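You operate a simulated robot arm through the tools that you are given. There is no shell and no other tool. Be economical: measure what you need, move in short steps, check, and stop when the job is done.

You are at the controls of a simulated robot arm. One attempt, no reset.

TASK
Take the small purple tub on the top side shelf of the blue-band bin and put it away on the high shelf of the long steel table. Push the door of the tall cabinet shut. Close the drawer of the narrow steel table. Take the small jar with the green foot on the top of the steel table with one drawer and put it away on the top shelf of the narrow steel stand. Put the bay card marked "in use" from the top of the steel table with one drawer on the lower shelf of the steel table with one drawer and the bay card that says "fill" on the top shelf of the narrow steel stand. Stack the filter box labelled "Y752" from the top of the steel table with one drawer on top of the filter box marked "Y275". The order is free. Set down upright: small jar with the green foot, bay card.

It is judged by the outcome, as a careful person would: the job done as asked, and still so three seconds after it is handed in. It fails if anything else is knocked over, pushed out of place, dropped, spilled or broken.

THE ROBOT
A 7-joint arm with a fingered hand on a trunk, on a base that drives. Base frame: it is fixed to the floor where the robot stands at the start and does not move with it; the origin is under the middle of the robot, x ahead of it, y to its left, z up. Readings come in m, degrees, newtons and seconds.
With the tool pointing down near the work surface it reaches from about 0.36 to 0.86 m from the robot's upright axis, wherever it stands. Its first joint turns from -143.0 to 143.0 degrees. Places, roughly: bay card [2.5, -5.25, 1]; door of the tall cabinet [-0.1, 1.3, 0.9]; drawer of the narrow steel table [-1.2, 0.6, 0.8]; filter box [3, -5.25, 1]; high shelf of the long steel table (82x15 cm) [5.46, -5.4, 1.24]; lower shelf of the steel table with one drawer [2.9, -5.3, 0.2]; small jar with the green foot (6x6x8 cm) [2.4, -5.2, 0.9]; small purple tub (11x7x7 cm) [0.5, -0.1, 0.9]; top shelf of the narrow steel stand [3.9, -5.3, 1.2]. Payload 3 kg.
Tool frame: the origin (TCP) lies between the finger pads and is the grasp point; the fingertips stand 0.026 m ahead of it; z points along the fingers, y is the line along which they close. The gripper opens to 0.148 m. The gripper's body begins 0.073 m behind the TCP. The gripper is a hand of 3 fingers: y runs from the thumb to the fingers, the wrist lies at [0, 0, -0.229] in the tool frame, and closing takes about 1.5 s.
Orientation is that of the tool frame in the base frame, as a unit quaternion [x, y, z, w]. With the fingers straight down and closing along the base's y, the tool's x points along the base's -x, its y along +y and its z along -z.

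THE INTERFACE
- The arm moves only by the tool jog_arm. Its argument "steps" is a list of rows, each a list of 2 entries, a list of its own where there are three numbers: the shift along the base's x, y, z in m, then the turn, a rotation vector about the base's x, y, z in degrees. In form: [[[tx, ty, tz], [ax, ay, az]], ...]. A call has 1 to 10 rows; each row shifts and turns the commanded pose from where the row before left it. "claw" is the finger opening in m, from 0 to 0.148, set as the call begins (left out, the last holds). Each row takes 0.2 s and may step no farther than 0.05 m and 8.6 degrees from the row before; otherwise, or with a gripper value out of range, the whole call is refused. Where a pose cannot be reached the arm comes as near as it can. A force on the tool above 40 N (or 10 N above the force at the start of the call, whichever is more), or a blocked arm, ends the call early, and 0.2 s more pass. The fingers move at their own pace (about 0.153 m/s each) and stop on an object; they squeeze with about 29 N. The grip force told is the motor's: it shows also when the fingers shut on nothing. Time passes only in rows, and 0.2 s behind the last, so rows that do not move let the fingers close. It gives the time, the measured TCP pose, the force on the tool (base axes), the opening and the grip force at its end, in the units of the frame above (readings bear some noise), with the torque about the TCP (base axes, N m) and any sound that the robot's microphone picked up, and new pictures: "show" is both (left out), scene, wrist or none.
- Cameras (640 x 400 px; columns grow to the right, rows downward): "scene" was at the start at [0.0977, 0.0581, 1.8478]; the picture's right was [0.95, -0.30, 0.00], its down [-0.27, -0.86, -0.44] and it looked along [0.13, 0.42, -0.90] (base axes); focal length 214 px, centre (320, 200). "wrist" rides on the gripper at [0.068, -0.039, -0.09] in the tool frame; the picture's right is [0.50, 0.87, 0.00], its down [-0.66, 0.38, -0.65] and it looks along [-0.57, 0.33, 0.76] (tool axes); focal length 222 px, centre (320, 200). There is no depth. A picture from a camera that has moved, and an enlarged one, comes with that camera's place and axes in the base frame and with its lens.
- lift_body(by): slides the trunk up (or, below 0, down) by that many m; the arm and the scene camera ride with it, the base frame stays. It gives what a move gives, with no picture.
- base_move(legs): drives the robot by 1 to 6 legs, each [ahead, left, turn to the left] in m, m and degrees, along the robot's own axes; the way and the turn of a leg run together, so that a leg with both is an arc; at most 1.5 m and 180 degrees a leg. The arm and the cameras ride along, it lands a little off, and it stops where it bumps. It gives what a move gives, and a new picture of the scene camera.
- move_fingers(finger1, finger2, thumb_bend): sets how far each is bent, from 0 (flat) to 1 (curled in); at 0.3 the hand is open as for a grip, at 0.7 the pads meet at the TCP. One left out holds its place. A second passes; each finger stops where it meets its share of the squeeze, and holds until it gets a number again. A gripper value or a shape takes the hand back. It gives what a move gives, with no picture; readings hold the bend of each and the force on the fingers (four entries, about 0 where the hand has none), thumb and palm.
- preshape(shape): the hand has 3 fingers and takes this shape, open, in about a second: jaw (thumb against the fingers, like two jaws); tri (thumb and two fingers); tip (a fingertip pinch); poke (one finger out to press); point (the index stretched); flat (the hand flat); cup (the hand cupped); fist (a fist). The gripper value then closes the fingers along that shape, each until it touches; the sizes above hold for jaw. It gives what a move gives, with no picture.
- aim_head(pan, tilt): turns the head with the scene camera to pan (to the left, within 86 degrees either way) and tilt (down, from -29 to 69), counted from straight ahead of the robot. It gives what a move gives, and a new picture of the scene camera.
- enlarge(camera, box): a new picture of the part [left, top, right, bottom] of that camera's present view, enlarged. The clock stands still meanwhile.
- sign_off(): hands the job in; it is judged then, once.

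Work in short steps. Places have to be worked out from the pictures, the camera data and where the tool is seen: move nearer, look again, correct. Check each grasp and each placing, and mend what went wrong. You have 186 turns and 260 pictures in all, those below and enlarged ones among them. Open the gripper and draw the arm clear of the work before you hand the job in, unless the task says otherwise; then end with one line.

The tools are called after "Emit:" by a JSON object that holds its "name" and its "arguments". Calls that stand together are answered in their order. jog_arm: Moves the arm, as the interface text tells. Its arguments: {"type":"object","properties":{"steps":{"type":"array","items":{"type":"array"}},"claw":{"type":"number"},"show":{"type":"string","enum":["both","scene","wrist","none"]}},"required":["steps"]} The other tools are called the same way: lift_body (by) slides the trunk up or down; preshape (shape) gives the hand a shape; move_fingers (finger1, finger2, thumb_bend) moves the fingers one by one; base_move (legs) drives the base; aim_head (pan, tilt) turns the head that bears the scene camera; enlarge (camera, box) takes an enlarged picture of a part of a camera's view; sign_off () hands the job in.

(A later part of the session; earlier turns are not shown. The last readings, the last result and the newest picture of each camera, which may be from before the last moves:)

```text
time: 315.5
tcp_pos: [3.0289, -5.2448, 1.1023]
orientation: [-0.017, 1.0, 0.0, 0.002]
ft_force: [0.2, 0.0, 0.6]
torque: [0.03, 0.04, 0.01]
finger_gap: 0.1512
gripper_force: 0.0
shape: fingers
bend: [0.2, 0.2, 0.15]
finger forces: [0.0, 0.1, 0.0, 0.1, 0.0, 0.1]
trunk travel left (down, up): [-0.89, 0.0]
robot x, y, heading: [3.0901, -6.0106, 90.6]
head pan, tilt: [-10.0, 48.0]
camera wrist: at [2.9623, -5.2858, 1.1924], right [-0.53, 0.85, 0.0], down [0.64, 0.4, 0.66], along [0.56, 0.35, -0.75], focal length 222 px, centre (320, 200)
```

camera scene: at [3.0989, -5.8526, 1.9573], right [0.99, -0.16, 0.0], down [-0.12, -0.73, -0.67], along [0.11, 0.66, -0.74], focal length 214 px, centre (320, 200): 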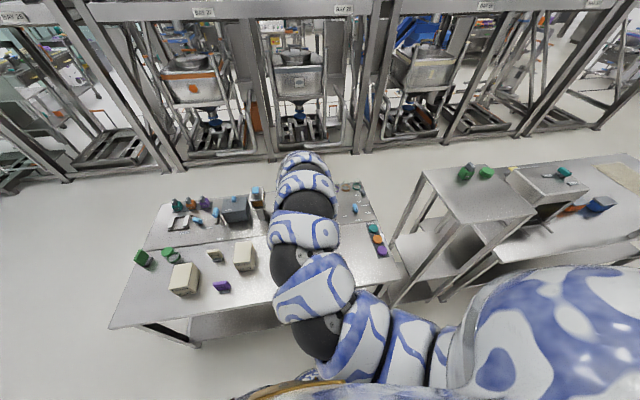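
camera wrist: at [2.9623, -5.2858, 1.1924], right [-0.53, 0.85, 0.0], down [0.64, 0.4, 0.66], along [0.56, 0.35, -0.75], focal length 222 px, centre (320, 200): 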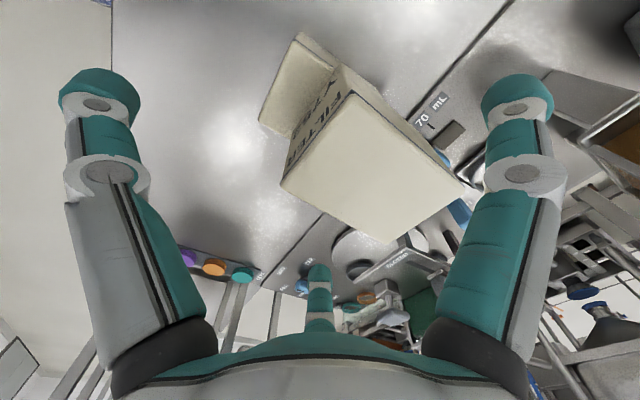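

The upper box spans y -5.256…-5.14 (should be -5.296…-5.184). Pushing it back 4 cm from its far side with closed fingers is safest. I raise, close, and move beyond it.

Emit:
{"name": "jog_arm", "arguments": {"steps": [[[0, 0, 0.035], [0, 0, 0]], [[0, 0, 0], [0, 0, 0]], [[0, 0, 0], [0, 0, 0]], [[0, 0, 0], [0, 0, 0]], [[0, 0, 0], [0, 0, 0]], [[0, 0, 0], [0, 0, 0]]], "claw": 0, "show": "none"}}

Emit:
{"name": "base_move", "arguments": {"legs": [[0.14, 0, 0]]}}

Emit:
{"name": "jog_arm", "arguments": {"steps": [[[0, 0.03, 0], [0, 0, 0]]], "show": "wrist"}}

```text
time: 316.9
tcp_pos: [3.0297, -5.245, 1.1358]
orientation: [-0.016, 1.0, -0.001, 0.002]
ft_force: [-0.4, -0.1, 0.2]
torque: [-0.01, 0.0, 0.02]
finger_gap: 0.0001
gripper_force: 29.0
shape: jaw
bend: [0.7, 0.7, 0.7]
finger forces: [0.1, 0.1, 0.1, 0.0, 0.0, 0.0]
trunk travel left (down, up): [-0.89, 0.0]
robot x, y, heading: [3.0902, -6.0134, 90.7]
head pan, tilt: [-10.0, 48.0]
```

```text
time: 318.2
tcp_pos: [3.0286, -5.1028, 1.1342]
orientation: [-0.015, 1.0, -0.002, 0.001]
ft_force: [0.2, 0.8, 0.3]
torque: [-0.01, 0.01, 0.0]
finger_gap: 0.0001
gripper_force: 28.6
shape: jaw
bend: [0.7, 0.7, 0.7]
finger forces: [0.1, 0.0, 0.0, 0.0, 0.0, 0.1]
trunk travel left (down, up): [-0.89, 0.0]
robot x, y, heading: [3.0882, -5.8687, 90.5]
head pan, tilt: [-10.0, 48.0]
camera scene: at [3.0994, -5.7122, 1.9572], right [0.99, -0.16, 0.0], down [-0.12, -0.73, -0.67], along [0.11, 0.66, -0.74], focal length 214 px, centre (320, 200)
```

scene: 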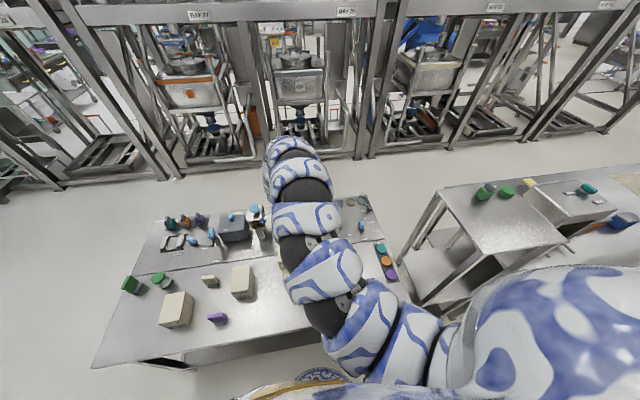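

```text
time: 318.6
tcp_pos: [3.0271, -5.0738, 1.1351]
orientation: [-0.015, 1.0, -0.002, 0.0]
ft_force: [-0.7, 0.8, 0.4]
torque: [-0.04, 0.0, 0.03]
finger_gap: 0.0
gripper_force: 29.1
shape: jaw
bend: [0.7, 0.7, 0.7]
finger forces: [0.1, 0.0, 0.0, 0.1, 0.0, 0.0]
trunk travel left (down, up): [-0.89, 0.0]
robot x, y, heading: [3.0895, -5.8696, 90.6]
head pan, tilt: [-10.0, 48.0]
camera wrist: at [2.9614, -5.1141, 1.2244], right [-0.53, 0.85, 0.0], down [0.64, 0.4, 0.65], along [0.56, 0.34, -0.76], focal length 222 px, centre (320, 200)
```

wrist: 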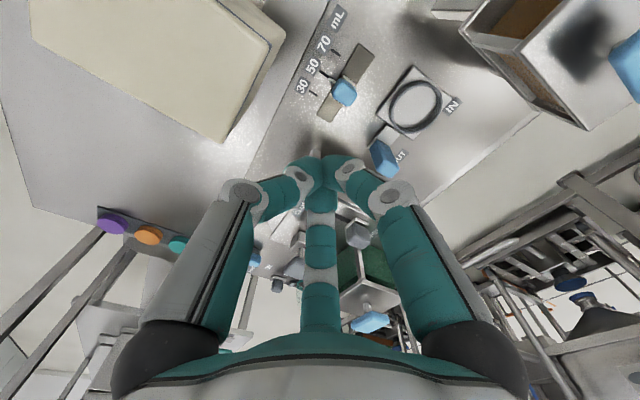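

Far face at y≈-5.134. I lower to z 1.04 and push toward -y slowly.

Emit:
{"name": "jog_arm", "arguments": {"steps": [[[0, 0.008, -0.035], [0, 0, 0]], [[0, 0, -0.035], [0, 0, 0]], [[0, 0, -0.025], [0, 0, 0]], [[0, -0.015, 0], [0, 0, 0]], [[0, -0.01, 0], [0, 0, 0]], [[0, -0.01, 0], [0, 0, 0]]], "show": "wrist"}}

```text
time: 320.0
tcp_pos: [3.0282, -5.1027, 1.0423]
orientation: [-0.016, 1.0, 0.0, 0.0]
ft_force: [-0.9, 2.0, 7.1]
torque: [-0.32, -0.01, 0.0]
finger_gap: 0.0
gripper_force: 28.9
shape: jaw
bend: [0.7, 0.7, 0.7]
finger forces: [0.0, 0.1, 0.1, 0.0, 7.1, 0.0]
trunk travel left (down, up): [-0.89, 0.0]
robot x, y, heading: [3.0925, -5.8698, 90.6]
head pan, tilt: [-10.0, 48.0]
camera wrist: at [2.9617, -5.1434, 1.1307], right [-0.53, 0.85, 0.0], down [0.64, 0.4, 0.66], along [0.56, 0.34, -0.76], focal length 222 px, centre (320, 200)
```

wrist: 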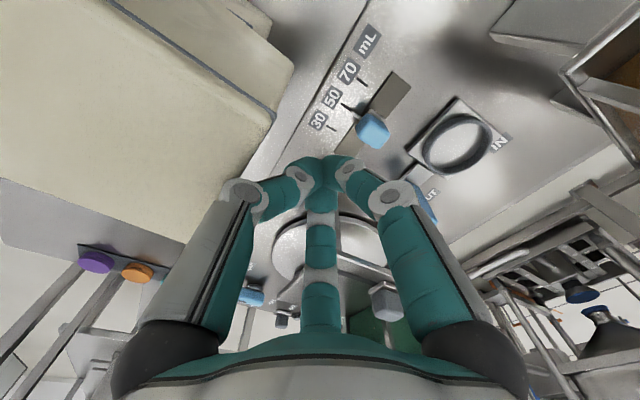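

The thumb knuckle touches the box's top edge. I rise 1.8 cm so only fingertips push, then continue.

Emit:
{"name": "jog_arm", "arguments": {"steps": [[[0, 0.01, 0.01], [0, 0, 0]], [[0, 0, 0.008], [0, 0, 0]], [[0, -0.01, 0], [0, 0, 0]], [[0, -0.008, 0], [0, 0, 0]], [[0, -0.008, 0], [0, 0, 0]]], "show": "wrist"}}

```text
time: 321.2
tcp_pos: [3.0293, -5.1184, 1.0594]
orientation: [-0.015, 1.0, 0.001, 0.002]
ft_force: [-0.6, 0.8, 0.9]
torque: [-0.05, -0.06, -0.04]
finger_gap: 0.0
gripper_force: 29.2
shape: jaw
bend: [0.7, 0.7, 0.7]
finger forces: [0.1, 0.1, 0.0, 0.0, 1.5, 0.0]
trunk travel left (down, up): [-0.89, 0.0]
robot x, y, heading: [3.0887, -5.8706, 90.5]
head pan, tilt: [-10.0, 48.0]
camera wrist: at [2.9625, -5.1585, 1.1492], right [-0.53, 0.85, 0.0], down [0.64, 0.4, 0.66], along [0.56, 0.34, -0.76], focal length 222 px, centre (320, 200)
```

wrist: 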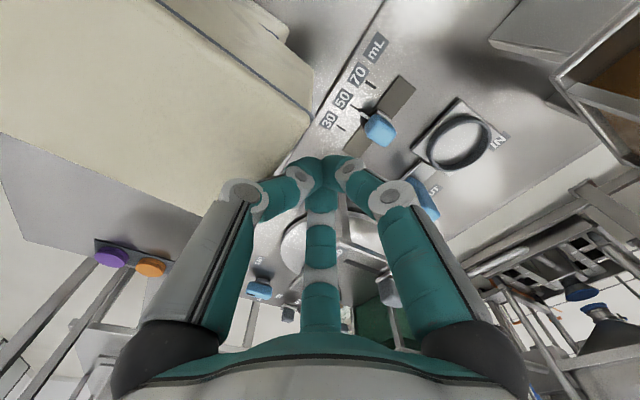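

Fingertips now touch. I push 4 cm in small steps and look.

Emit:
{"name": "jog_arm", "arguments": {"steps": [[[0, -0.006, 0], [0, 0, 0]], [[0, -0.006, 0], [0, 0, 0]], [[0, -0.006, 0], [0, 0, 0]], [[0, -0.006, 0], [0, 0, 0]], [[0, -0.006, 0], [0, 0, 0]]], "show": "wrist"}}

```text
time: 322.4
tcp_pos: [3.029, -5.1485, 1.0596]
orientation: [-0.016, 1.0, -0.001, 0.002]
ft_force: [0.0, 0.4, 1.1]
torque: [-0.02, 0.01, 0.02]
finger_gap: 0.0
gripper_force: 29.0
shape: jaw
bend: [0.7, 0.7, 0.7]
finger forces: [0.0, 0.1, 0.0, 0.0, 1.1, 0.0]
trunk travel left (down, up): [-0.89, 0.0]
robot x, y, heading: [3.0891, -5.8729, 90.7]
head pan, tilt: [-10.0, 48.0]
camera wrist: at [2.9625, -5.1892, 1.1484], right [-0.53, 0.85, 0.0], down [0.64, 0.4, 0.66], along [0.56, 0.34, -0.76], focal length 222 px, centre (320, 200)
```

wrist: 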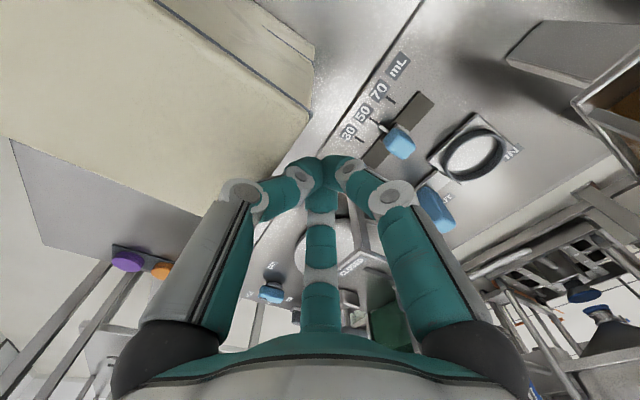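

Upper far edge ≈-5.177 and lower ≈-5.176: aligned. I retreat and check from above.

Emit:
{"name": "jog_arm", "arguments": {"steps": [[[0, 0.02, 0.0], [0, 0, 0]], [[0, 0.02, 0.03], [0, 0, 0]], [[0, 0, 0.045], [0, 0, 0]], [[0, -0.04, 0.01], [0, 0, 0]]], "show": "none"}}

Emit:
{"name": "base_move", "arguments": {"legs": [[-0.35, 0, 0]]}}

Emit:
{"name": "jog_arm", "arguments": {"steps": [[[0, 0, 0], [0, 0, 0]]], "claw": 0.148, "show": "wrist"}}

```text
time: 323.4
tcp_pos: [3.0234, -5.126, 1.1198]
orientation: [-0.016, 1.0, -0.001, 0.002]
ft_force: [-0.5, -0.1, -0.6]
torque: [0.01, 0.0, -0.03]
finger_gap: 0.0001
gripper_force: 28.3
shape: jaw
bend: [0.7, 0.7, 0.7]
finger forces: [0.0, 0.0, 0.0, 0.0, 0.0, 0.1]
out of reach, approached as far as the arm can: row 4
trunk travel left (down, up): [-0.89, 0.0]
robot x, y, heading: [3.0905, -5.8705, 90.6]
head pan, tilt: [-10.0, 48.0]
```

```text
time: 325.7
tcp_pos: [3.0253, -5.4724, 1.1194]
orientation: [-0.017, 1.0, -0.002, 0.002]
ft_force: [-0.6, -0.6, 0.2]
torque: [0.03, 0.0, -0.03]
finger_gap: 0.0
gripper_force: 29.0
shape: jaw
bend: [0.7, 0.7, 0.7]
finger forces: [0.0, 0.0, 0.0, 0.0, 0.0, 0.0]
trunk travel left (down, up): [-0.89, 0.0]
robot x, y, heading: [3.0924, -6.216, 90.7]
head pan, tilt: [-10.0, 48.0]
camera scene: at [3.1032, -6.0612, 1.9576], right [0.99, -0.16, 0.0], down [-0.12, -0.73, -0.67], along [0.11, 0.66, -0.74], focal length 214 px, centre (320, 200)
```

scene: 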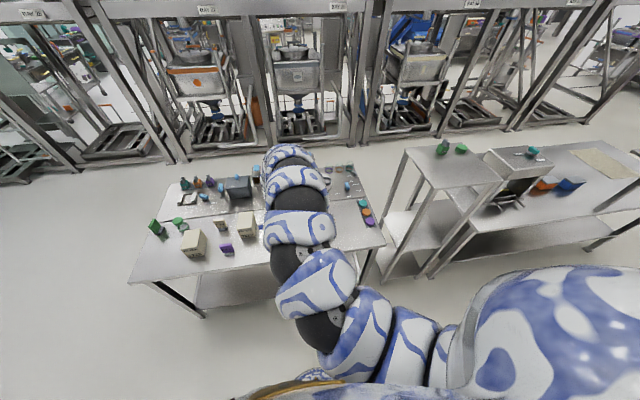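

```text
time: 326.1
tcp_pos: [3.0257, -5.4712, 1.1198]
orientation: [-0.017, 1.0, -0.002, 0.002]
ft_force: [0.2, -0.8, -0.2]
torque: [0.01, 0.01, 0.01]
finger_gap: 0.1483
gripper_force: 0.1
shape: jaw
bend: [0.31, 0.31, 0.31]
finger forces: [0.0, 0.0, 0.0, 0.0, 0.0, 0.0]
trunk travel left (down, up): [-0.89, 0.0]
robot x, y, heading: [3.0925, -6.2162, 90.6]
head pan, tilt: [-10.0, 48.0]
camera wrist: at [2.9584, -5.5122, 1.2101], right [-0.53, 0.85, 0.0], down [0.64, 0.4, 0.66], along [0.56, 0.35, -0.76], focal length 222 px, centre (320, 200)
```

wrist: 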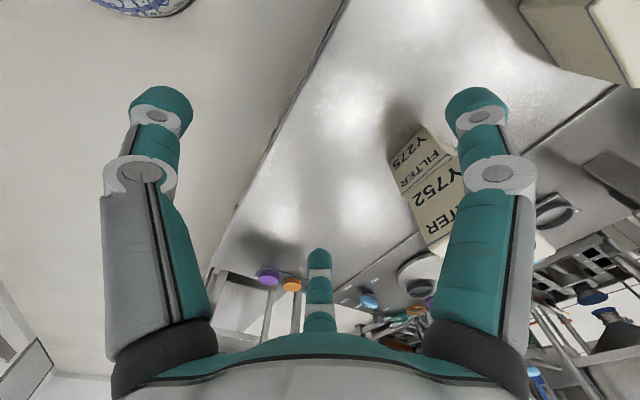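

The stack is flush: Y752 on Y275. Next the FILL card near (2.69,-5.39): I slide there and look with the wrist camera.

Emit:
{"name": "base_move", "arguments": {"legs": [[0, 0.335, 0], [0.05, 0, 0]]}}

Emit:
{"name": "jog_arm", "arguments": {"steps": [[[0, 0, 0], [0, 0, 1]]], "show": "wrist"}}

```text
time: 328.8
tcp_pos: [2.6859, -5.4245, 1.1182]
orientation: [-0.018, 1.0, -0.003, 0.002]
ft_force: [0.1, 0.0, -0.9]
torque: [-0.05, 0.0, -0.02]
finger_gap: 0.1481
gripper_force: 0.1
shape: jaw
bend: [0.3, 0.3, 0.3]
finger forces: [0.0, 0.1, 0.0, 0.0, 0.0, 0.0]
trunk travel left (down, up): [-0.89, 0.0]
robot x, y, heading: [2.7553, -6.1688, 91.1]
head pan, tilt: [-10.0, 48.0]
camera scene: at [2.7646, -6.0114, 1.9571], right [0.99, -0.16, 0.0], down [-0.12, -0.74, -0.67], along [0.11, 0.66, -0.74], focal length 214 px, centre (320, 200)
```

scene: 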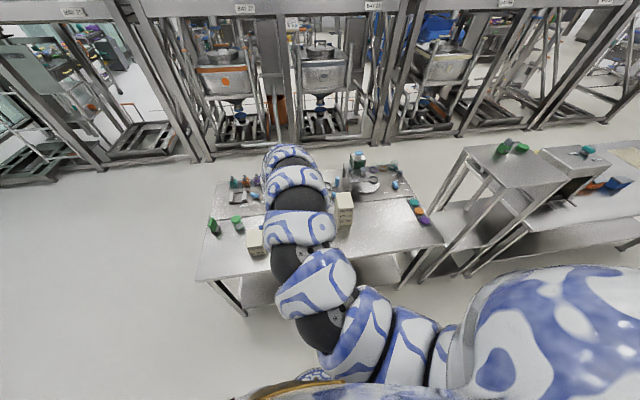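

```text
time: 329.2
tcp_pos: [2.6859, -5.4252, 1.1191]
orientation: [-0.026, 1.0, -0.001, 0.002]
ft_force: [0.7, 0.9, -0.5]
torque: [0.01, 0.0, -0.01]
finger_gap: 0.1479
gripper_force: 0.0
shape: jaw
bend: [0.3, 0.3, 0.3]
finger forces: [0.1, 0.1, 0.1, 0.0, 0.0, 0.0]
trunk travel left (down, up): [-0.89, 0.0]
robot x, y, heading: [2.7544, -6.1711, 91.0]
head pan, tilt: [-10.0, 48.0]
camera wrist: at [2.6205, -5.4675, 1.2096], right [-0.55, 0.84, 0.0], down [0.63, 0.41, 0.66], along [0.55, 0.36, -0.76], focal length 222 px, centre (320, 200)
```

wrist: 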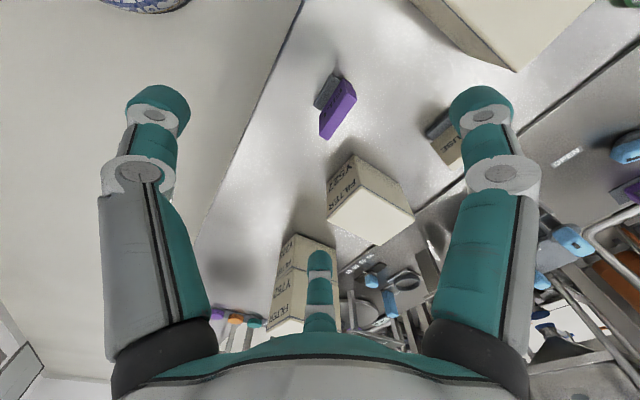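

The FILL card is in view; I zoom in on it.

Emit:
{"name": "enlarge", "arguments": {"camera": "wrist", "box": [270, 50, 390, 150]}}

```text
4.00 times, centred on (330, 100) of wrist
camera zoom: at [2.6205, -5.4675, 1.2096], right [-0.55, 0.84, 0.0], down [0.63, 0.41, 0.66], along [0.55, 0.36, -0.76], focal length 888 px, centre (280, 600)
```

zoom: 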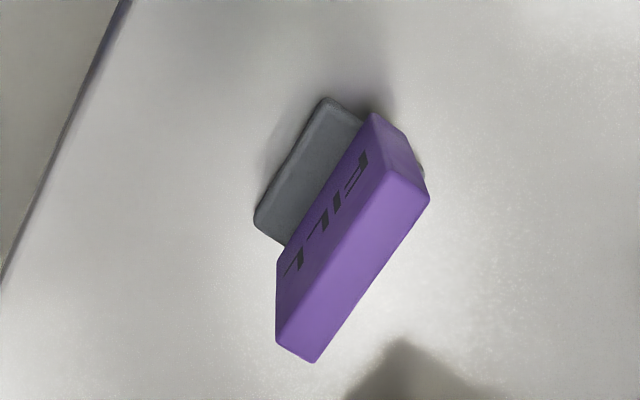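

FILL card: centre (2.694,-5.394), top z≈0.94, ~6 cm wide, 1.4 cm thick. I align and descend to z≈0.93.

Emit:
{"name": "jog_arm", "arguments": {"steps": [[[0.008, 0.031, 0], [0, 0, -3]], [[0, 0, -0.045], [0, 0, 0]], [[0, 0, -0.045], [0, 0, 0]], [[0, 0, -0.04], [0, 0, 0]], [[0, 0, -0.04], [0, 0, 0]], [[0, 0, -0.02], [0, 0, 0]]], "show": "wrist"}}

```text
time: 330.6
tcp_pos: [2.6942, -5.3956, 0.9304]
orientation: [-0.001, 1.0, -0.002, 0.002]
ft_force: [-0.1, -0.2, 0.3]
torque: [0.06, 0.0, 0.0]
finger_gap: 0.1475
gripper_force: 0.1
shape: jaw
bend: [0.3, 0.3, 0.3]
finger forces: [0.1, 0.1, 0.0, 0.0, 0.1, 0.0]
trunk travel left (down, up): [-0.89, 0.0]
robot x, y, heading: [2.7527, -6.1708, 90.9]
head pan, tilt: [-10.0, 48.0]
camera wrist: at [2.6264, -5.435, 1.0211], right [-0.5, 0.87, 0.0], down [0.65, 0.38, 0.65], along [0.57, 0.33, -0.76], focal length 222 px, centre (320, 200)
```

wrist: 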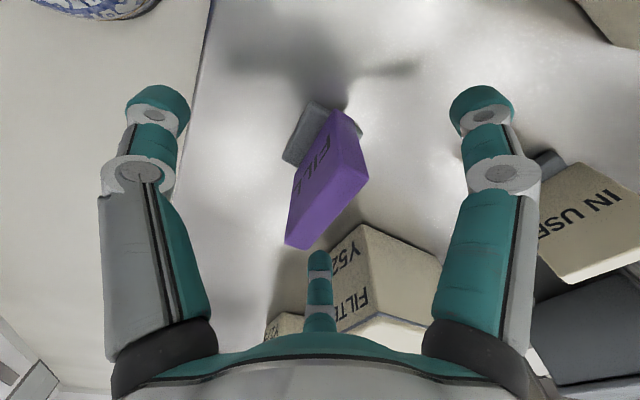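

Aligned. I lower 1 cm and close gently.

Emit:
{"name": "jog_arm", "arguments": {"steps": [[[0, 0, -0.01], [0, 0, 0]]], "show": "none"}}

Emit:
{"name": "jog_arm", "arguments": {"steps": [[[0, 0, 0], [0, 0, 0]], [[0, 0, 0], [0, 0, 0]], [[0, 0, 0], [0, 0, 0]], [[0, 0, 0], [0, 0, 0]], [[0, 0, 0], [0, 0, 0]], [[0, 0, 0], [0, 0, 0]], [[0, 0, 0], [0, 0, 0]]], "claw": 0.0, "show": "wrist"}}

```text
time: 331.0
tcp_pos: [2.6948, -5.3949, 0.9198]
orientation: [-0.001, 1.0, -0.001, 0.002]
ft_force: [-0.1, -0.4, -0.1]
torque: [0.0, -0.04, 0.03]
finger_gap: 0.1478
gripper_force: 0.0
shape: jaw
bend: [0.3, 0.3, 0.3]
finger forces: [0.1, 0.0, 0.2, 0.0, 0.0, 0.0]
trunk travel left (down, up): [-0.89, 0.0]
robot x, y, heading: [2.753, -6.1697, 90.8]
head pan, tilt: [-10.0, 48.0]
```

```text
time: 332.6
tcp_pos: [2.6935, -5.3948, 0.9197]
orientation: [-0.001, 1.0, -0.001, 0.002]
ft_force: [-1.3, 0.3, 0.9]
torque: [0.06, 0.03, -0.01]
finger_gap: 0.0168
gripper_force: 29.2
shape: jaw
bend: [0.75, 0.75, 0.7]
finger forces: [0.0, 0.0, 0.0, 0.1, 27.9, 0.0]
trunk travel left (down, up): [-0.89, 0.0]
robot x, y, heading: [2.7544, -6.1697, 90.7]
head pan, tilt: [-10.0, 48.0]
camera wrist: at [2.626, -5.434, 1.0103], right [-0.5, 0.87, 0.0], down [0.65, 0.38, 0.66], along [0.57, 0.33, -0.76], focal length 222 px, centre (320, 200)
```

wrist: 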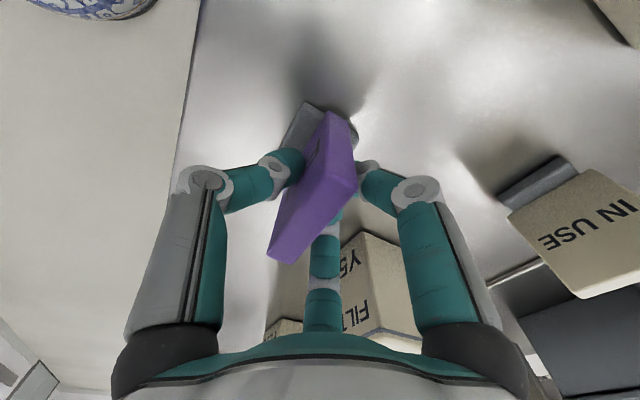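

Gripped (gap 1.7 cm, thumb 28 N). I lift and check.

Emit:
{"name": "jog_arm", "arguments": {"steps": [[[0, 0, 0.01], [0, 0, 0]], [[0, 0, 0.03], [0, 0, 0]], [[0, 0, 0.04], [0, 0, 0]]], "show": "wrist"}}

```text
time: 333.4
tcp_pos: [2.695, -5.3932, 1.0023]
orientation: [-0.001, 1.0, 0.0, 0.001]
ft_force: [0.2, 0.5, -1.6]
torque: [0.06, -0.02, 0.04]
finger_gap: 0.0168
gripper_force: 28.8
shape: jaw
bend: [0.75, 0.75, 0.7]
finger forces: [0.0, 0.0, 0.0, 0.0, 28.1, 0.0]
trunk travel left (down, up): [-0.89, 0.0]
robot x, y, heading: [2.7562, -6.1728, 90.7]
head pan, tilt: [-10.0, 48.0]
camera wrist: at [2.627, -5.4334, 1.0917], right [-0.5, 0.87, 0.0], down [0.65, 0.38, 0.66], along [0.57, 0.33, -0.76], focal length 222 px, centre (320, 200)
```

wrist: 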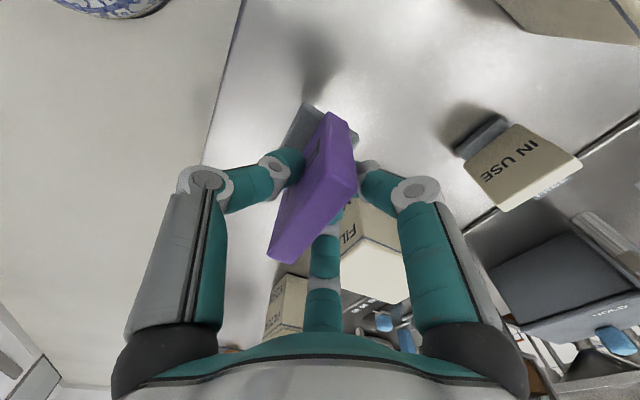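

Held upright. I raise, back off, and go behind the narrow stand.

Emit:
{"name": "jog_arm", "arguments": {"steps": [[[0, 0, 0.04], [0, 0, 0]], [[0, 0, 0.04], [0, 0, 0]], [[0, 0, 0.03], [0, 0, 0]]], "show": "none"}}

Emit:
{"name": "base_move", "arguments": {"legs": [[-0.3, 0, 0], [0, -1.15, -0.7]]}}

Emit:
{"name": "aim_head", "arguments": {"pan": 0, "tilt": 40}}

Emit:
{"name": "enlarge", "arguments": {"camera": "scene", "box": [230, 130, 410, 240]}}

```text
time: 334.2
tcp_pos: [2.6974, -5.3968, 1.112]
orientation: [0.0, 1.0, 0.0, 0.001]
ft_force: [-0.1, -0.3, -0.1]
torque: [-0.01, 0.02, 0.02]
finger_gap: 0.0166
gripper_force: 29.2
shape: jaw
bend: [0.75, 0.75, 0.7]
finger forces: [0.0, 0.1, 0.0, 0.1, 27.6, 0.1]
trunk travel left (down, up): [-0.89, 0.0]
robot x, y, heading: [2.7552, -6.1721, 90.9]
head pan, tilt: [-10.0, 48.0]
```

```text
time: 341.7
tcp_pos: [3.8558, -5.6904, 1.1115]
orientation: [0.007, 1.0, -0.002, 0.001]
ft_force: [-0.5, 0.5, -0.2]
torque: [0.0, 0.01, -0.01]
finger_gap: 0.0165
gripper_force: 29.5
shape: jaw
bend: [0.75, 0.75, 0.7]
finger forces: [0.1, 0.1, 0.0, 0.1, 27.7, 0.0]
trunk travel left (down, up): [-0.89, 0.0]
robot x, y, heading: [3.9039, -6.4688, 90.1]
head pan, tilt: [-10.0, 48.0]
camera scene: at [3.9155, -6.3103, 1.9574], right [0.98, -0.18, 0.0], down [-0.13, -0.73, -0.67], along [0.12, 0.66, -0.74], focal length 214 px, centre (320, 200)
```

scene: 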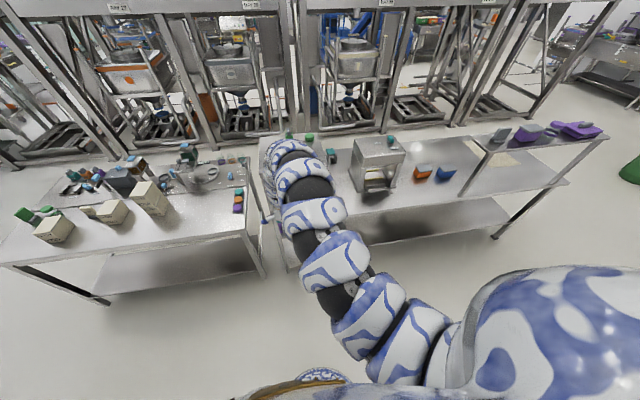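

```text
time: 342.4
tcp_pos: [3.8574, -5.6905, 1.1107]
orientation: [0.008, 1.0, 0.0, 0.002]
ft_force: [0.3, -0.3, -1.0]
torque: [-0.01, 0.02, 0.01]
finger_gap: 0.0163
gripper_force: 28.5
shape: jaw
bend: [0.75, 0.75, 0.7]
finger forces: [0.1, 0.0, 0.1, 0.0, 27.8, 0.0]
trunk travel left (down, up): [-0.89, 0.0]
robot x, y, heading: [3.8997, -6.4639, 89.7]
head pan, tilt: [0.0, 40.0]
camera scene: at [3.9014, -6.3029, 1.9689], right [1.0, 0.0, 0.0], down [0.0, -0.64, -0.77], along [0.0, 0.77, -0.64], focal length 214 px, centre (320, 200)
```

scene: 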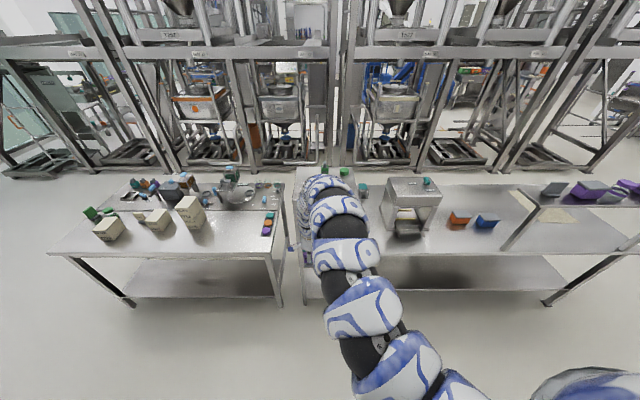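

```text
3.56 times, centred on (320, 185) of scene
camera zoom: at [3.9014, -6.3029, 1.9689], right [1.0, 0.0, 0.0], down [0.0, -0.64, -0.77], along [0.0, 0.77, -0.64], focal length 763 px, centre (320, 253)
```

zoom: 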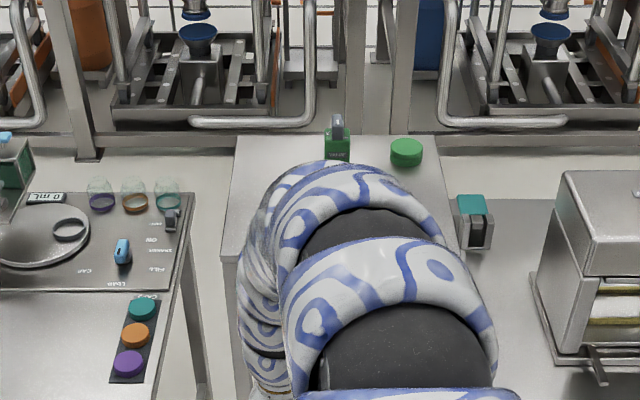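

Stand top spans x 3.745–4.115, y -5.385…-5.025; items at the far side. I'll put FILL at about (3.85,-5.28). Extend and raise the arm here first.

Emit:
{"name": "jog_arm", "arguments": {"steps": [[[0, 0.04, 0], [0, 0, 0]], [[0, 0.04, 0], [0, 0, 0]], [[0, 0.035, 0], [0, 0, 0]], [[0, 0, 0.045], [0, 0, 0]], [[0, 0, 0.045], [0, 0, 0]], [[0, 0, 0.045], [0, 0, 0]], [[0, 0, 0.04], [0, 0, 0]]], "show": "wrist"}}

```text
time: 344.0
tcp_pos: [3.856, -5.5891, 1.2882]
orientation: [0.008, 1.0, -0.001, 0.003]
ft_force: [0.8, -0.3, -0.9]
torque: [0.03, -0.04, -0.02]
finger_gap: 0.0162
gripper_force: 28.8
shape: jaw
bend: [0.75, 0.75, 0.7]
finger forces: [0.0, 0.0, 0.1, 0.1, 27.3, 0.0]
out of reach, approached as far as the arm can: row 3
trunk travel left (down, up): [-0.89, 0.0]
robot x, y, heading: [3.9032, -6.469, 89.6]
head pan, tilt: [0.0, 40.0]
camera wrist: at [3.7872, -5.6264, 1.3785], right [-0.49, 0.87, 0.0], down [0.66, 0.37, 0.66], along [0.58, 0.32, -0.75], focal length 222 px, centre (320, 200)
```

wrist: 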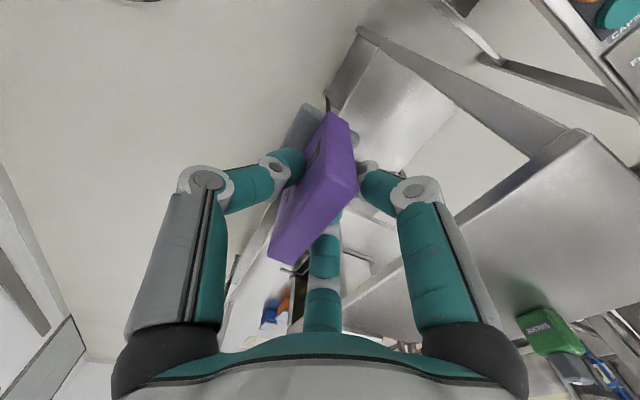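

Stand's near-left corner confirmed at (3.75,-5.38,1.2). I drive ahead 0.31 m so the card hovers over the stand.

Emit:
{"name": "base_move", "arguments": {"legs": [[0.31, 0, 0]]}}

Emit:
{"name": "jog_arm", "arguments": {"steps": [[[0, 0, -0.015], [0, 0, 0]], [[0, 0, -0.01], [0, 0, 0]]], "show": "wrist"}}

```text
time: 345.6
tcp_pos: [3.8564, -5.4014, 1.2886]
orientation: [0.007, 1.0, -0.009, 0.003]
ft_force: [0.1, -18.2, 17.2]
torque: [-1.5, 0.03, 0.03]
finger_gap: 0.0256
gripper_force: 29.3
shape: jaw
bend: [0.74, 0.74, 0.7]
finger forces: [0.0, 0.1, 0.1, 0.1, 42.9, 0.0]
trunk travel left (down, up): [-0.89, 0.0]
robot x, y, heading: [3.9026, -6.2669, 90.1]
head pan, tilt: [0.0, 40.0]
stopped in leg 1: the force on the tool passed its limit at 43 N (the readings are from after the stop); the commanded pose is now the measured one
camera scene: at [3.9029, -6.1114, 1.9697], right [1.0, 0.0, 0.0], down [0.0, -0.64, -0.77], along [0.0, 0.77, -0.64], focal length 214 px, centre (320, 200)
```

scene: 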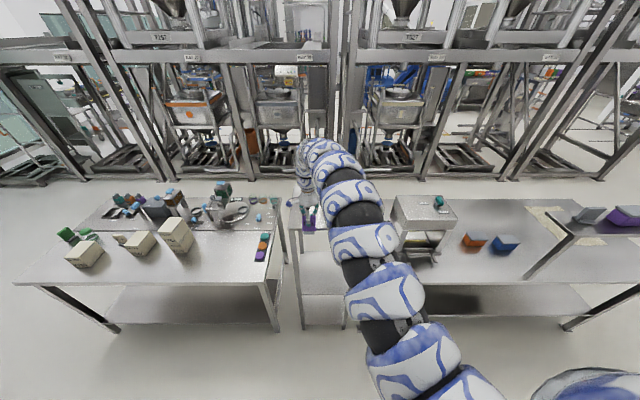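

```text
time: 345.9
tcp_pos: [3.8549, -5.4025, 1.2869]
orientation: [0.006, 1.0, -0.01, 0.002]
ft_force: [2.4, -25.1, 31.9]
torque: [-2.33, -0.03, 0.07]
finger_gap: 0.027
gripper_force: 29.3
shape: jaw
bend: [0.74, 0.74, 0.7]
finger forces: [0.0, 0.0, 0.0, 0.0, 60.4, 0.0]
trunk travel left (down, up): [-0.89, 0.0]
robot x, y, heading: [3.9035, -6.2727, 90.0]
head pan, tilt: [0.0, 40.0]
stopped in row 1: the force on the tool passed its limit at 51 N (the readings are from after the stop); the commanded pose is now the measured one
camera wrist: at [3.7863, -5.4387, 1.3769], right [-0.49, 0.87, -0.02], down [0.66, 0.38, 0.65], along [0.57, 0.3, -0.76], focal length 222 px, centre (320, 200)
```

wrist: 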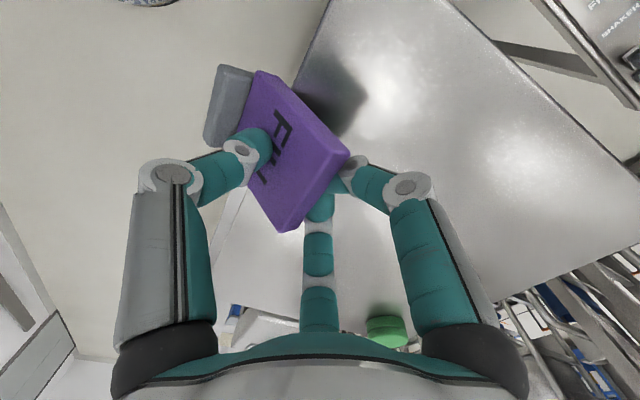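

The foot hit the stand's edge: the stand top is really at z≈1.245, and the card has tilted in the grip. I back off and inspect.

Emit:
{"name": "base_move", "arguments": {"legs": [[-0.2, 0, 0]]}}

Emit:
{"name": "jog_arm", "arguments": {"steps": [[[0, 0, 0], [0, 0, 0]]], "show": "wrist"}}

```text
time: 347.5
tcp_pos: [3.8558, -5.5986, 1.282]
orientation: [0.008, 1.0, -0.008, 0.002]
ft_force: [-0.6, -0.9, -0.3]
torque: [0.02, 0.01, -0.04]
finger_gap: 0.0157
gripper_force: 28.8
shape: jaw
bend: [0.75, 0.75, 0.7]
finger forces: [0.0, 0.0, 0.0, 0.0, 27.3, 0.0]
trunk travel left (down, up): [-0.89, 0.0]
robot x, y, heading: [3.8982, -6.4716, 89.6]
head pan, tilt: [0.0, 40.0]
camera scene: at [3.9016, -6.3077, 1.9691], right [1.0, -0.01, 0.0], down [0.0, -0.64, -0.77], along [0.0, 0.77, -0.64], focal length 214 px, centre (320, 200)
```

scene: 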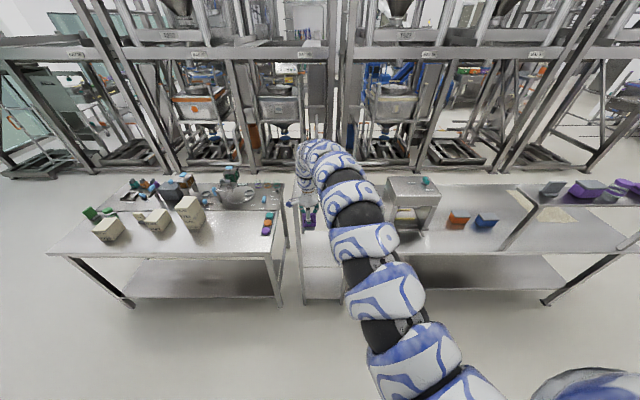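

```text
time: 347.9
tcp_pos: [3.857, -5.5976, 1.2821]
orientation: [0.008, 1.0, -0.01, 0.002]
ft_force: [-0.5, -0.2, -1.6]
torque: [0.0, -0.01, -0.02]
finger_gap: 0.0155
gripper_force: 29.2
shape: jaw
bend: [0.75, 0.75, 0.7]
finger forces: [0.1, 0.1, 0.1, 0.0, 27.4, 0.1]
trunk travel left (down, up): [-0.89, 0.0]
robot x, y, heading: [3.9034, -6.4668, 89.7]
head pan, tilt: [0.0, 40.0]
camera wrist: at [3.7878, -5.6336, 1.3726], right [-0.49, 0.87, -0.02], down [0.66, 0.38, 0.65], along [0.58, 0.3, -0.76], focal length 222 px, centre (320, 200)
```

wrist: 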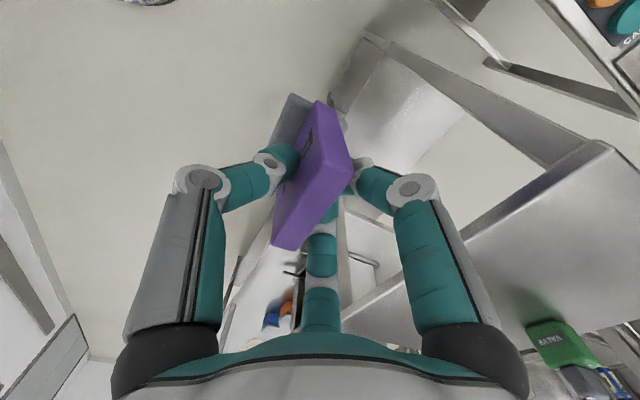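

The card sprang nearly back upright. I raise 6 cm for clearance and approach again to y≈-5.34.

Emit:
{"name": "jog_arm", "arguments": {"steps": [[[0, 0, 0.03], [0, 0, 0]], [[0, 0.01, 0.03], [0, 0, 0]]], "show": "none"}}

Emit:
{"name": "base_move", "arguments": {"legs": [[0.12, 0, 0]]}}

Emit:
{"name": "jog_arm", "arguments": {"steps": [[[0, 0, 0], [0, 0, 0]]], "show": "wrist"}}

```text
time: 348.5
tcp_pos: [3.8588, -5.5877, 1.3418]
orientation: [0.009, 1.0, -0.011, 0.003]
ft_force: [-0.1, -0.5, -0.4]
torque: [0.0, 0.0, 0.02]
finger_gap: 0.0154
gripper_force: 28.9
shape: jaw
bend: [0.75, 0.75, 0.7]
finger forces: [0.0, 0.1, 0.1, 0.0, 27.3, 0.0]
trunk travel left (down, up): [-0.89, 0.0]
robot x, y, heading: [3.9034, -6.4695, 89.8]
head pan, tilt: [0.0, 40.0]
```

```text
time: 349.8
tcp_pos: [3.8597, -5.4675, 1.3412]
orientation: [0.009, 1.0, -0.01, 0.002]
ft_force: [0.3, 0.1, -1.3]
torque: [-0.02, 0.0, -0.02]
finger_gap: 0.0156
gripper_force: 29.2
shape: jaw
bend: [0.75, 0.75, 0.7]
finger forces: [0.0, 0.0, 0.1, 0.0, 27.3, 0.1]
trunk travel left (down, up): [-0.89, 0.0]
robot x, y, heading: [3.9028, -6.3534, 89.5]
head pan, tilt: [0.0, 40.0]
camera scene: at [3.9023, -6.1847, 1.9687], right [1.0, -0.01, 0.0], down [0.0, -0.64, -0.77], along [0.0, 0.77, -0.64], focal length 214 px, centre (320, 200)
```

scene: 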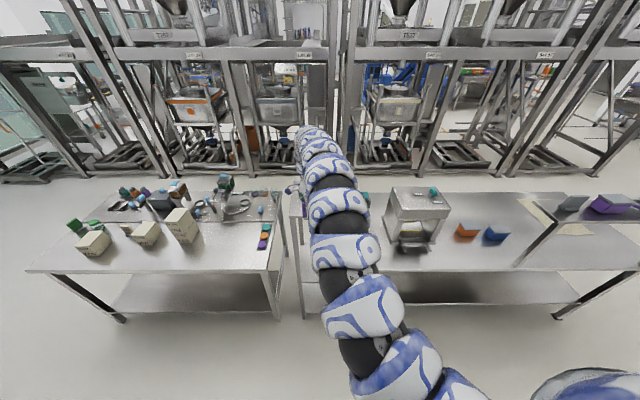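

```text
time: 350.1
tcp_pos: [3.858, -5.4695, 1.3425]
orientation: [0.009, 1.0, -0.011, 0.003]
ft_force: [-0.1, 0.3, -0.2]
torque: [0.02, -0.02, 0.0]
finger_gap: 0.0157
gripper_force: 29.3
shape: jaw
bend: [0.75, 0.75, 0.7]
finger forces: [0.0, 0.0, 0.0, 0.0, 27.5, 0.0]
trunk travel left (down, up): [-0.89, 0.0]
robot x, y, heading: [3.9018, -6.3479, 89.8]
head pan, tilt: [0.0, 40.0]
camera wrist: at [3.7894, -5.5055, 1.4333], right [-0.49, 0.87, -0.02], down [0.66, 0.38, 0.65], along [0.58, 0.3, -0.76], focal length 222 px, centre (320, 200)
```

wrist: 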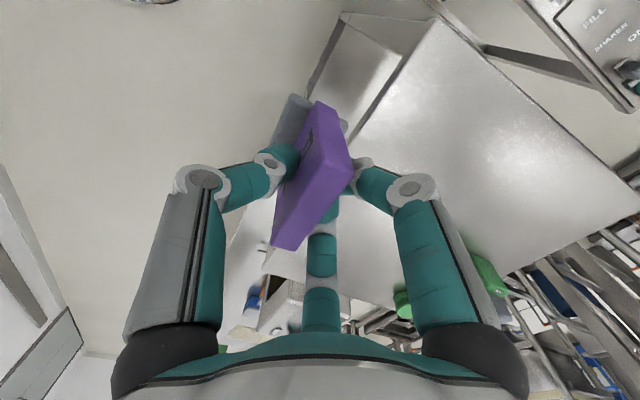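

Triangulated stand top z≈1.241. I advance 0.13 m and lower toward contact.

Emit:
{"name": "base_move", "arguments": {"legs": [[0.13, 0, 0]]}}

Emit:
{"name": "jog_arm", "arguments": {"steps": [[[0, 0, -0.02], [0, 0, 0]], [[0, 0, -0.015], [0, 0, 0]], [[0, 0, -0.004], [0, 0, 0]], [[0, 0, -0.004], [0, 0, 0]]], "show": "wrist"}}

```text
time: 351.4
tcp_pos: [3.858, -5.341, 1.3415]
orientation: [0.007, 1.0, -0.01, 0.003]
ft_force: [-0.2, -0.3, -0.8]
torque: [-0.04, 0.0, -0.02]
finger_gap: 0.0156
gripper_force: 28.5
shape: jaw
bend: [0.75, 0.75, 0.7]
finger forces: [0.0, 0.0, 0.0, 0.1, 27.5, 0.0]
trunk travel left (down, up): [-0.89, 0.0]
robot x, y, heading: [3.9048, -6.226, 89.7]
head pan, tilt: [0.0, 40.0]
camera scene: at [3.9027, -6.0574, 1.9687], right [1.0, 0.0, 0.0], down [0.0, -0.64, -0.77], along [0.0, 0.77, -0.64], focal length 214 px, centre (320, 200)
```

scene: 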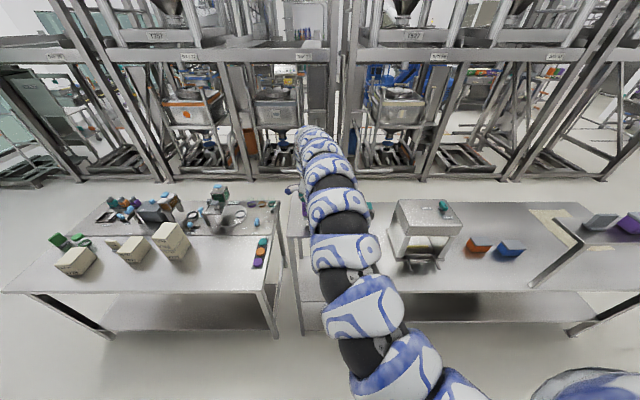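

```text
time: 352.4
tcp_pos: [3.857, -5.3459, 1.3025]
orientation: [0.008, 1.0, -0.008, 0.002]
ft_force: [1.3, -2.9, 28.6]
torque: [-0.26, 0.04, 0.01]
finger_gap: 0.017
gripper_force: 28.8
shape: jaw
bend: [0.75, 0.75, 0.7]
finger forces: [0.1, 0.1, 0.1, 0.0, 34.9, 0.0]
trunk travel left (down, up): [-0.89, 0.0]
robot x, y, heading: [3.9032, -6.2222, 89.6]
head pan, tilt: [0.0, 40.0]
camera wrist: at [3.7891, -5.382, 1.3934], right [-0.49, 0.87, -0.02], down [0.66, 0.38, 0.65], along [0.57, 0.31, -0.76], focal length 222 px, centre (320, 200)
```

wrist: 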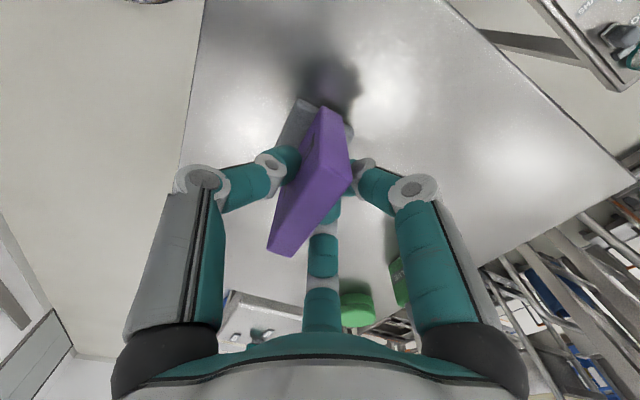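

Contact, and pressing has squared the foot. I ease 2 mm and open just a little.

Emit:
{"name": "jog_arm", "arguments": {"steps": [[[0, 0, 0.002], [0, 0, 0]]], "show": "none"}}

Emit:
{"name": "move_fingers", "arguments": {"finger1": 0.6, "finger2": 0.6, "thumb_bend": 0.55}}

Emit:
{"name": "jog_arm", "arguments": {"steps": [[[0, 0, 0], [0, 0, 0]]], "show": "wrist"}}

```text
time: 352.8
tcp_pos: [3.8585, -5.3457, 1.3028]
orientation: [0.008, 1.0, -0.008, 0.002]
ft_force: [2.2, -3.7, 22.8]
torque: [-0.27, -0.03, 0.01]
finger_gap: 0.0171
gripper_force: 29.1
shape: jaw
bend: [0.75, 0.75, 0.7]
finger forces: [0.0, 0.0, 0.0, 0.0, 34.4, 0.0]
trunk travel left (down, up): [-0.89, 0.0]
robot x, y, heading: [3.9046, -6.2255, 89.7]
head pan, tilt: [0.0, 40.0]
```

```text
time: 353.8
tcp_pos: [3.8575, -5.3437, 1.3015]
orientation: [0.007, 1.0, -0.011, 0.002]
ft_force: [-0.5, 0.1, 0.3]
torque: [0.0, 0.02, 0.0]
finger_gap: 0.0373
gripper_force: 0.0
shape: fingers
bend: [0.6, 0.6, 0.55]
finger forces: [0.1, 0.1, 0.1, 0.1, 0.0, 0.0]
trunk travel left (down, up): [-0.89, 0.0]
robot x, y, heading: [3.9051, -6.221, 89.8]
head pan, tilt: [0.0, 40.0]
```

```text
time: 354.2
tcp_pos: [3.8583, -5.3422, 1.3004]
orientation: [0.007, 1.0, -0.009, 0.002]
ft_force: [-0.4, -0.6, 0.1]
torque: [0.02, -0.03, 0.01]
finger_gap: 0.0376
gripper_force: 0.0
shape: fingers
bend: [0.6, 0.6, 0.55]
finger forces: [0.0, 0.0, 0.0, 0.0, 0.0, 0.0]
trunk travel left (down, up): [-0.89, 0.0]
robot x, y, heading: [3.9025, -6.2223, 89.8]
head pan, tilt: [0.0, 40.0]
camera wrist: at [3.7883, -5.3792, 1.392], right [-0.49, 0.87, -0.02], down [0.66, 0.38, 0.65], along [0.58, 0.3, -0.76], focal length 222 px, centre (320, 200)
```

wrist: 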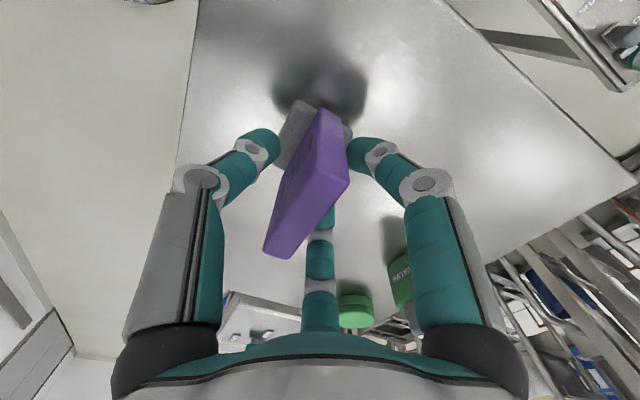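

The card stands freely. I lift straight up and check.

Emit:
{"name": "jog_arm", "arguments": {"steps": [[[0, 0, 0.015], [0, 0, 0]], [[0, 0, 0.02], [0, 0, 0]], [[0, 0, 0.02], [0, 0, 0]]], "show": "none"}}

Emit:
{"name": "base_move", "arguments": {"legs": [[-0.3, 0, 0]]}}

Emit:
{"name": "jog_arm", "arguments": {"steps": [[[0, 0, 0], [0, 0, 0]]], "show": "wrist"}}

```text
time: 355.0
tcp_pos: [3.8585, -5.3437, 1.359]
orientation: [0.008, 1.0, -0.009, 0.001]
ft_force: [0.6, 0.3, -0.2]
torque: [0.04, 0.0, 0.0]
finger_gap: 0.0377
gripper_force: 0.0
shape: fingers
bend: [0.6, 0.6, 0.55]
finger forces: [0.0, 0.1, 0.1, 0.0, 0.1, 0.0]
trunk travel left (down, up): [-0.89, 0.0]
robot x, y, heading: [3.9055, -6.2247, 89.8]
head pan, tilt: [0.0, 40.0]
```

```text
time: 357.1
tcp_pos: [3.8578, -5.6391, 1.3583]
orientation: [0.009, 1.0, -0.011, 0.003]
ft_force: [0.1, -0.3, -0.8]
torque: [0.04, 0.02, 0.01]
finger_gap: 0.0378
gripper_force: 0.1
shape: fingers
bend: [0.6, 0.6, 0.55]
finger forces: [0.1, 0.0, 0.0, 0.1, 0.0, 0.0]
trunk travel left (down, up): [-0.89, 0.0]
robot x, y, heading: [3.8991, -6.5178, 89.7]
head pan, tilt: [0.0, 40.0]
camera scene: at [3.9015, -6.3574, 1.969], right [1.0, -0.01, 0.0], down [-0.01, -0.64, -0.77], along [0.01, 0.77, -0.64], focal length 214 px, centre (320, 200)
```

scene: 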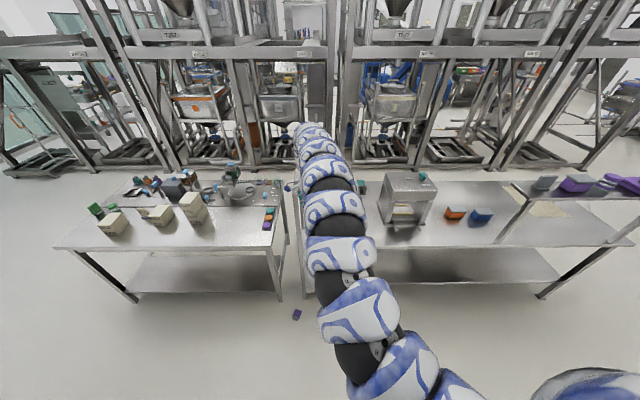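

```text
time: 357.4
tcp_pos: [3.8589, -5.639, 1.3574]
orientation: [0.009, 1.0, -0.01, 0.002]
ft_force: [0.3, 0.3, 0.0]
torque: [0.0, -0.03, -0.05]
finger_gap: 0.0374
gripper_force: 0.0
shape: fingers
bend: [0.6, 0.6, 0.55]
finger forces: [0.0, 0.0, 0.0, 0.0, 0.1, 0.0]
trunk travel left (down, up): [-0.89, 0.0]
robot x, y, heading: [3.9035, -6.5183, 89.4]
head pan, tilt: [0.0, 40.0]
camera wrist: at [3.7892, -5.6748, 1.4479], right [-0.48, 0.88, -0.02], down [0.66, 0.38, 0.65], along [0.58, 0.3, -0.76], focal length 222 px, centre (320, 200)
```

wrist: 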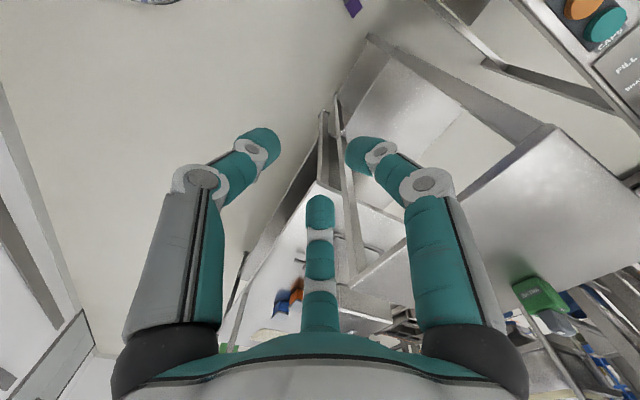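

The FILL card got dragged off by the fingers and now lies on the floor near (3.71,-5.57). I must retrieve it. Zoom to see how it lies.

Emit:
{"name": "enlarge", "arguments": {"camera": "scene", "box": [260, 280, 340, 340]}}

Emit:
{"name": "enlarge", "arguments": {"camera": "scene", "box": [260, 150, 380, 240]}}

```text
6.67 times, centred on (300, 310) of scene
camera zoom: at [3.9015, -6.3563, 1.9689], right [1.0, -0.01, 0.0], down [-0.01, -0.64, -0.77], along [0.01, 0.77, -0.64], focal length 1430 px, centre (453, -533)
```

zoom: 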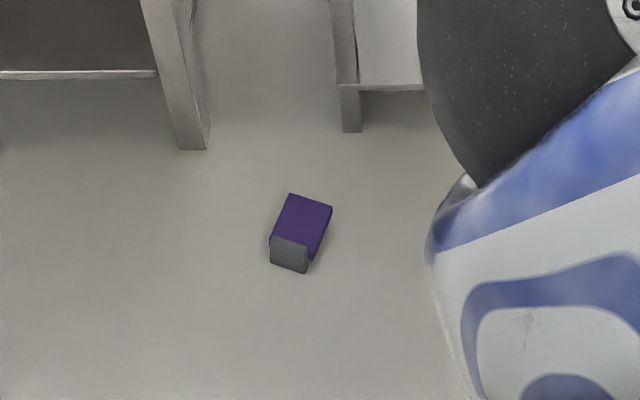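

```text
4.44 times, centred on (320, 195) of scene
camera zoom: at [3.9015, -6.3563, 1.9689], right [1.0, -0.01, 0.0], down [-0.01, -0.64, -0.77], along [0.01, 0.77, -0.64], focal length 953 px, centre (320, 222)
```

zoom: 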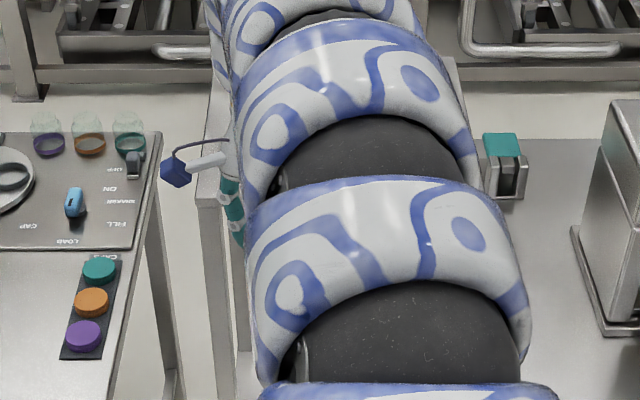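

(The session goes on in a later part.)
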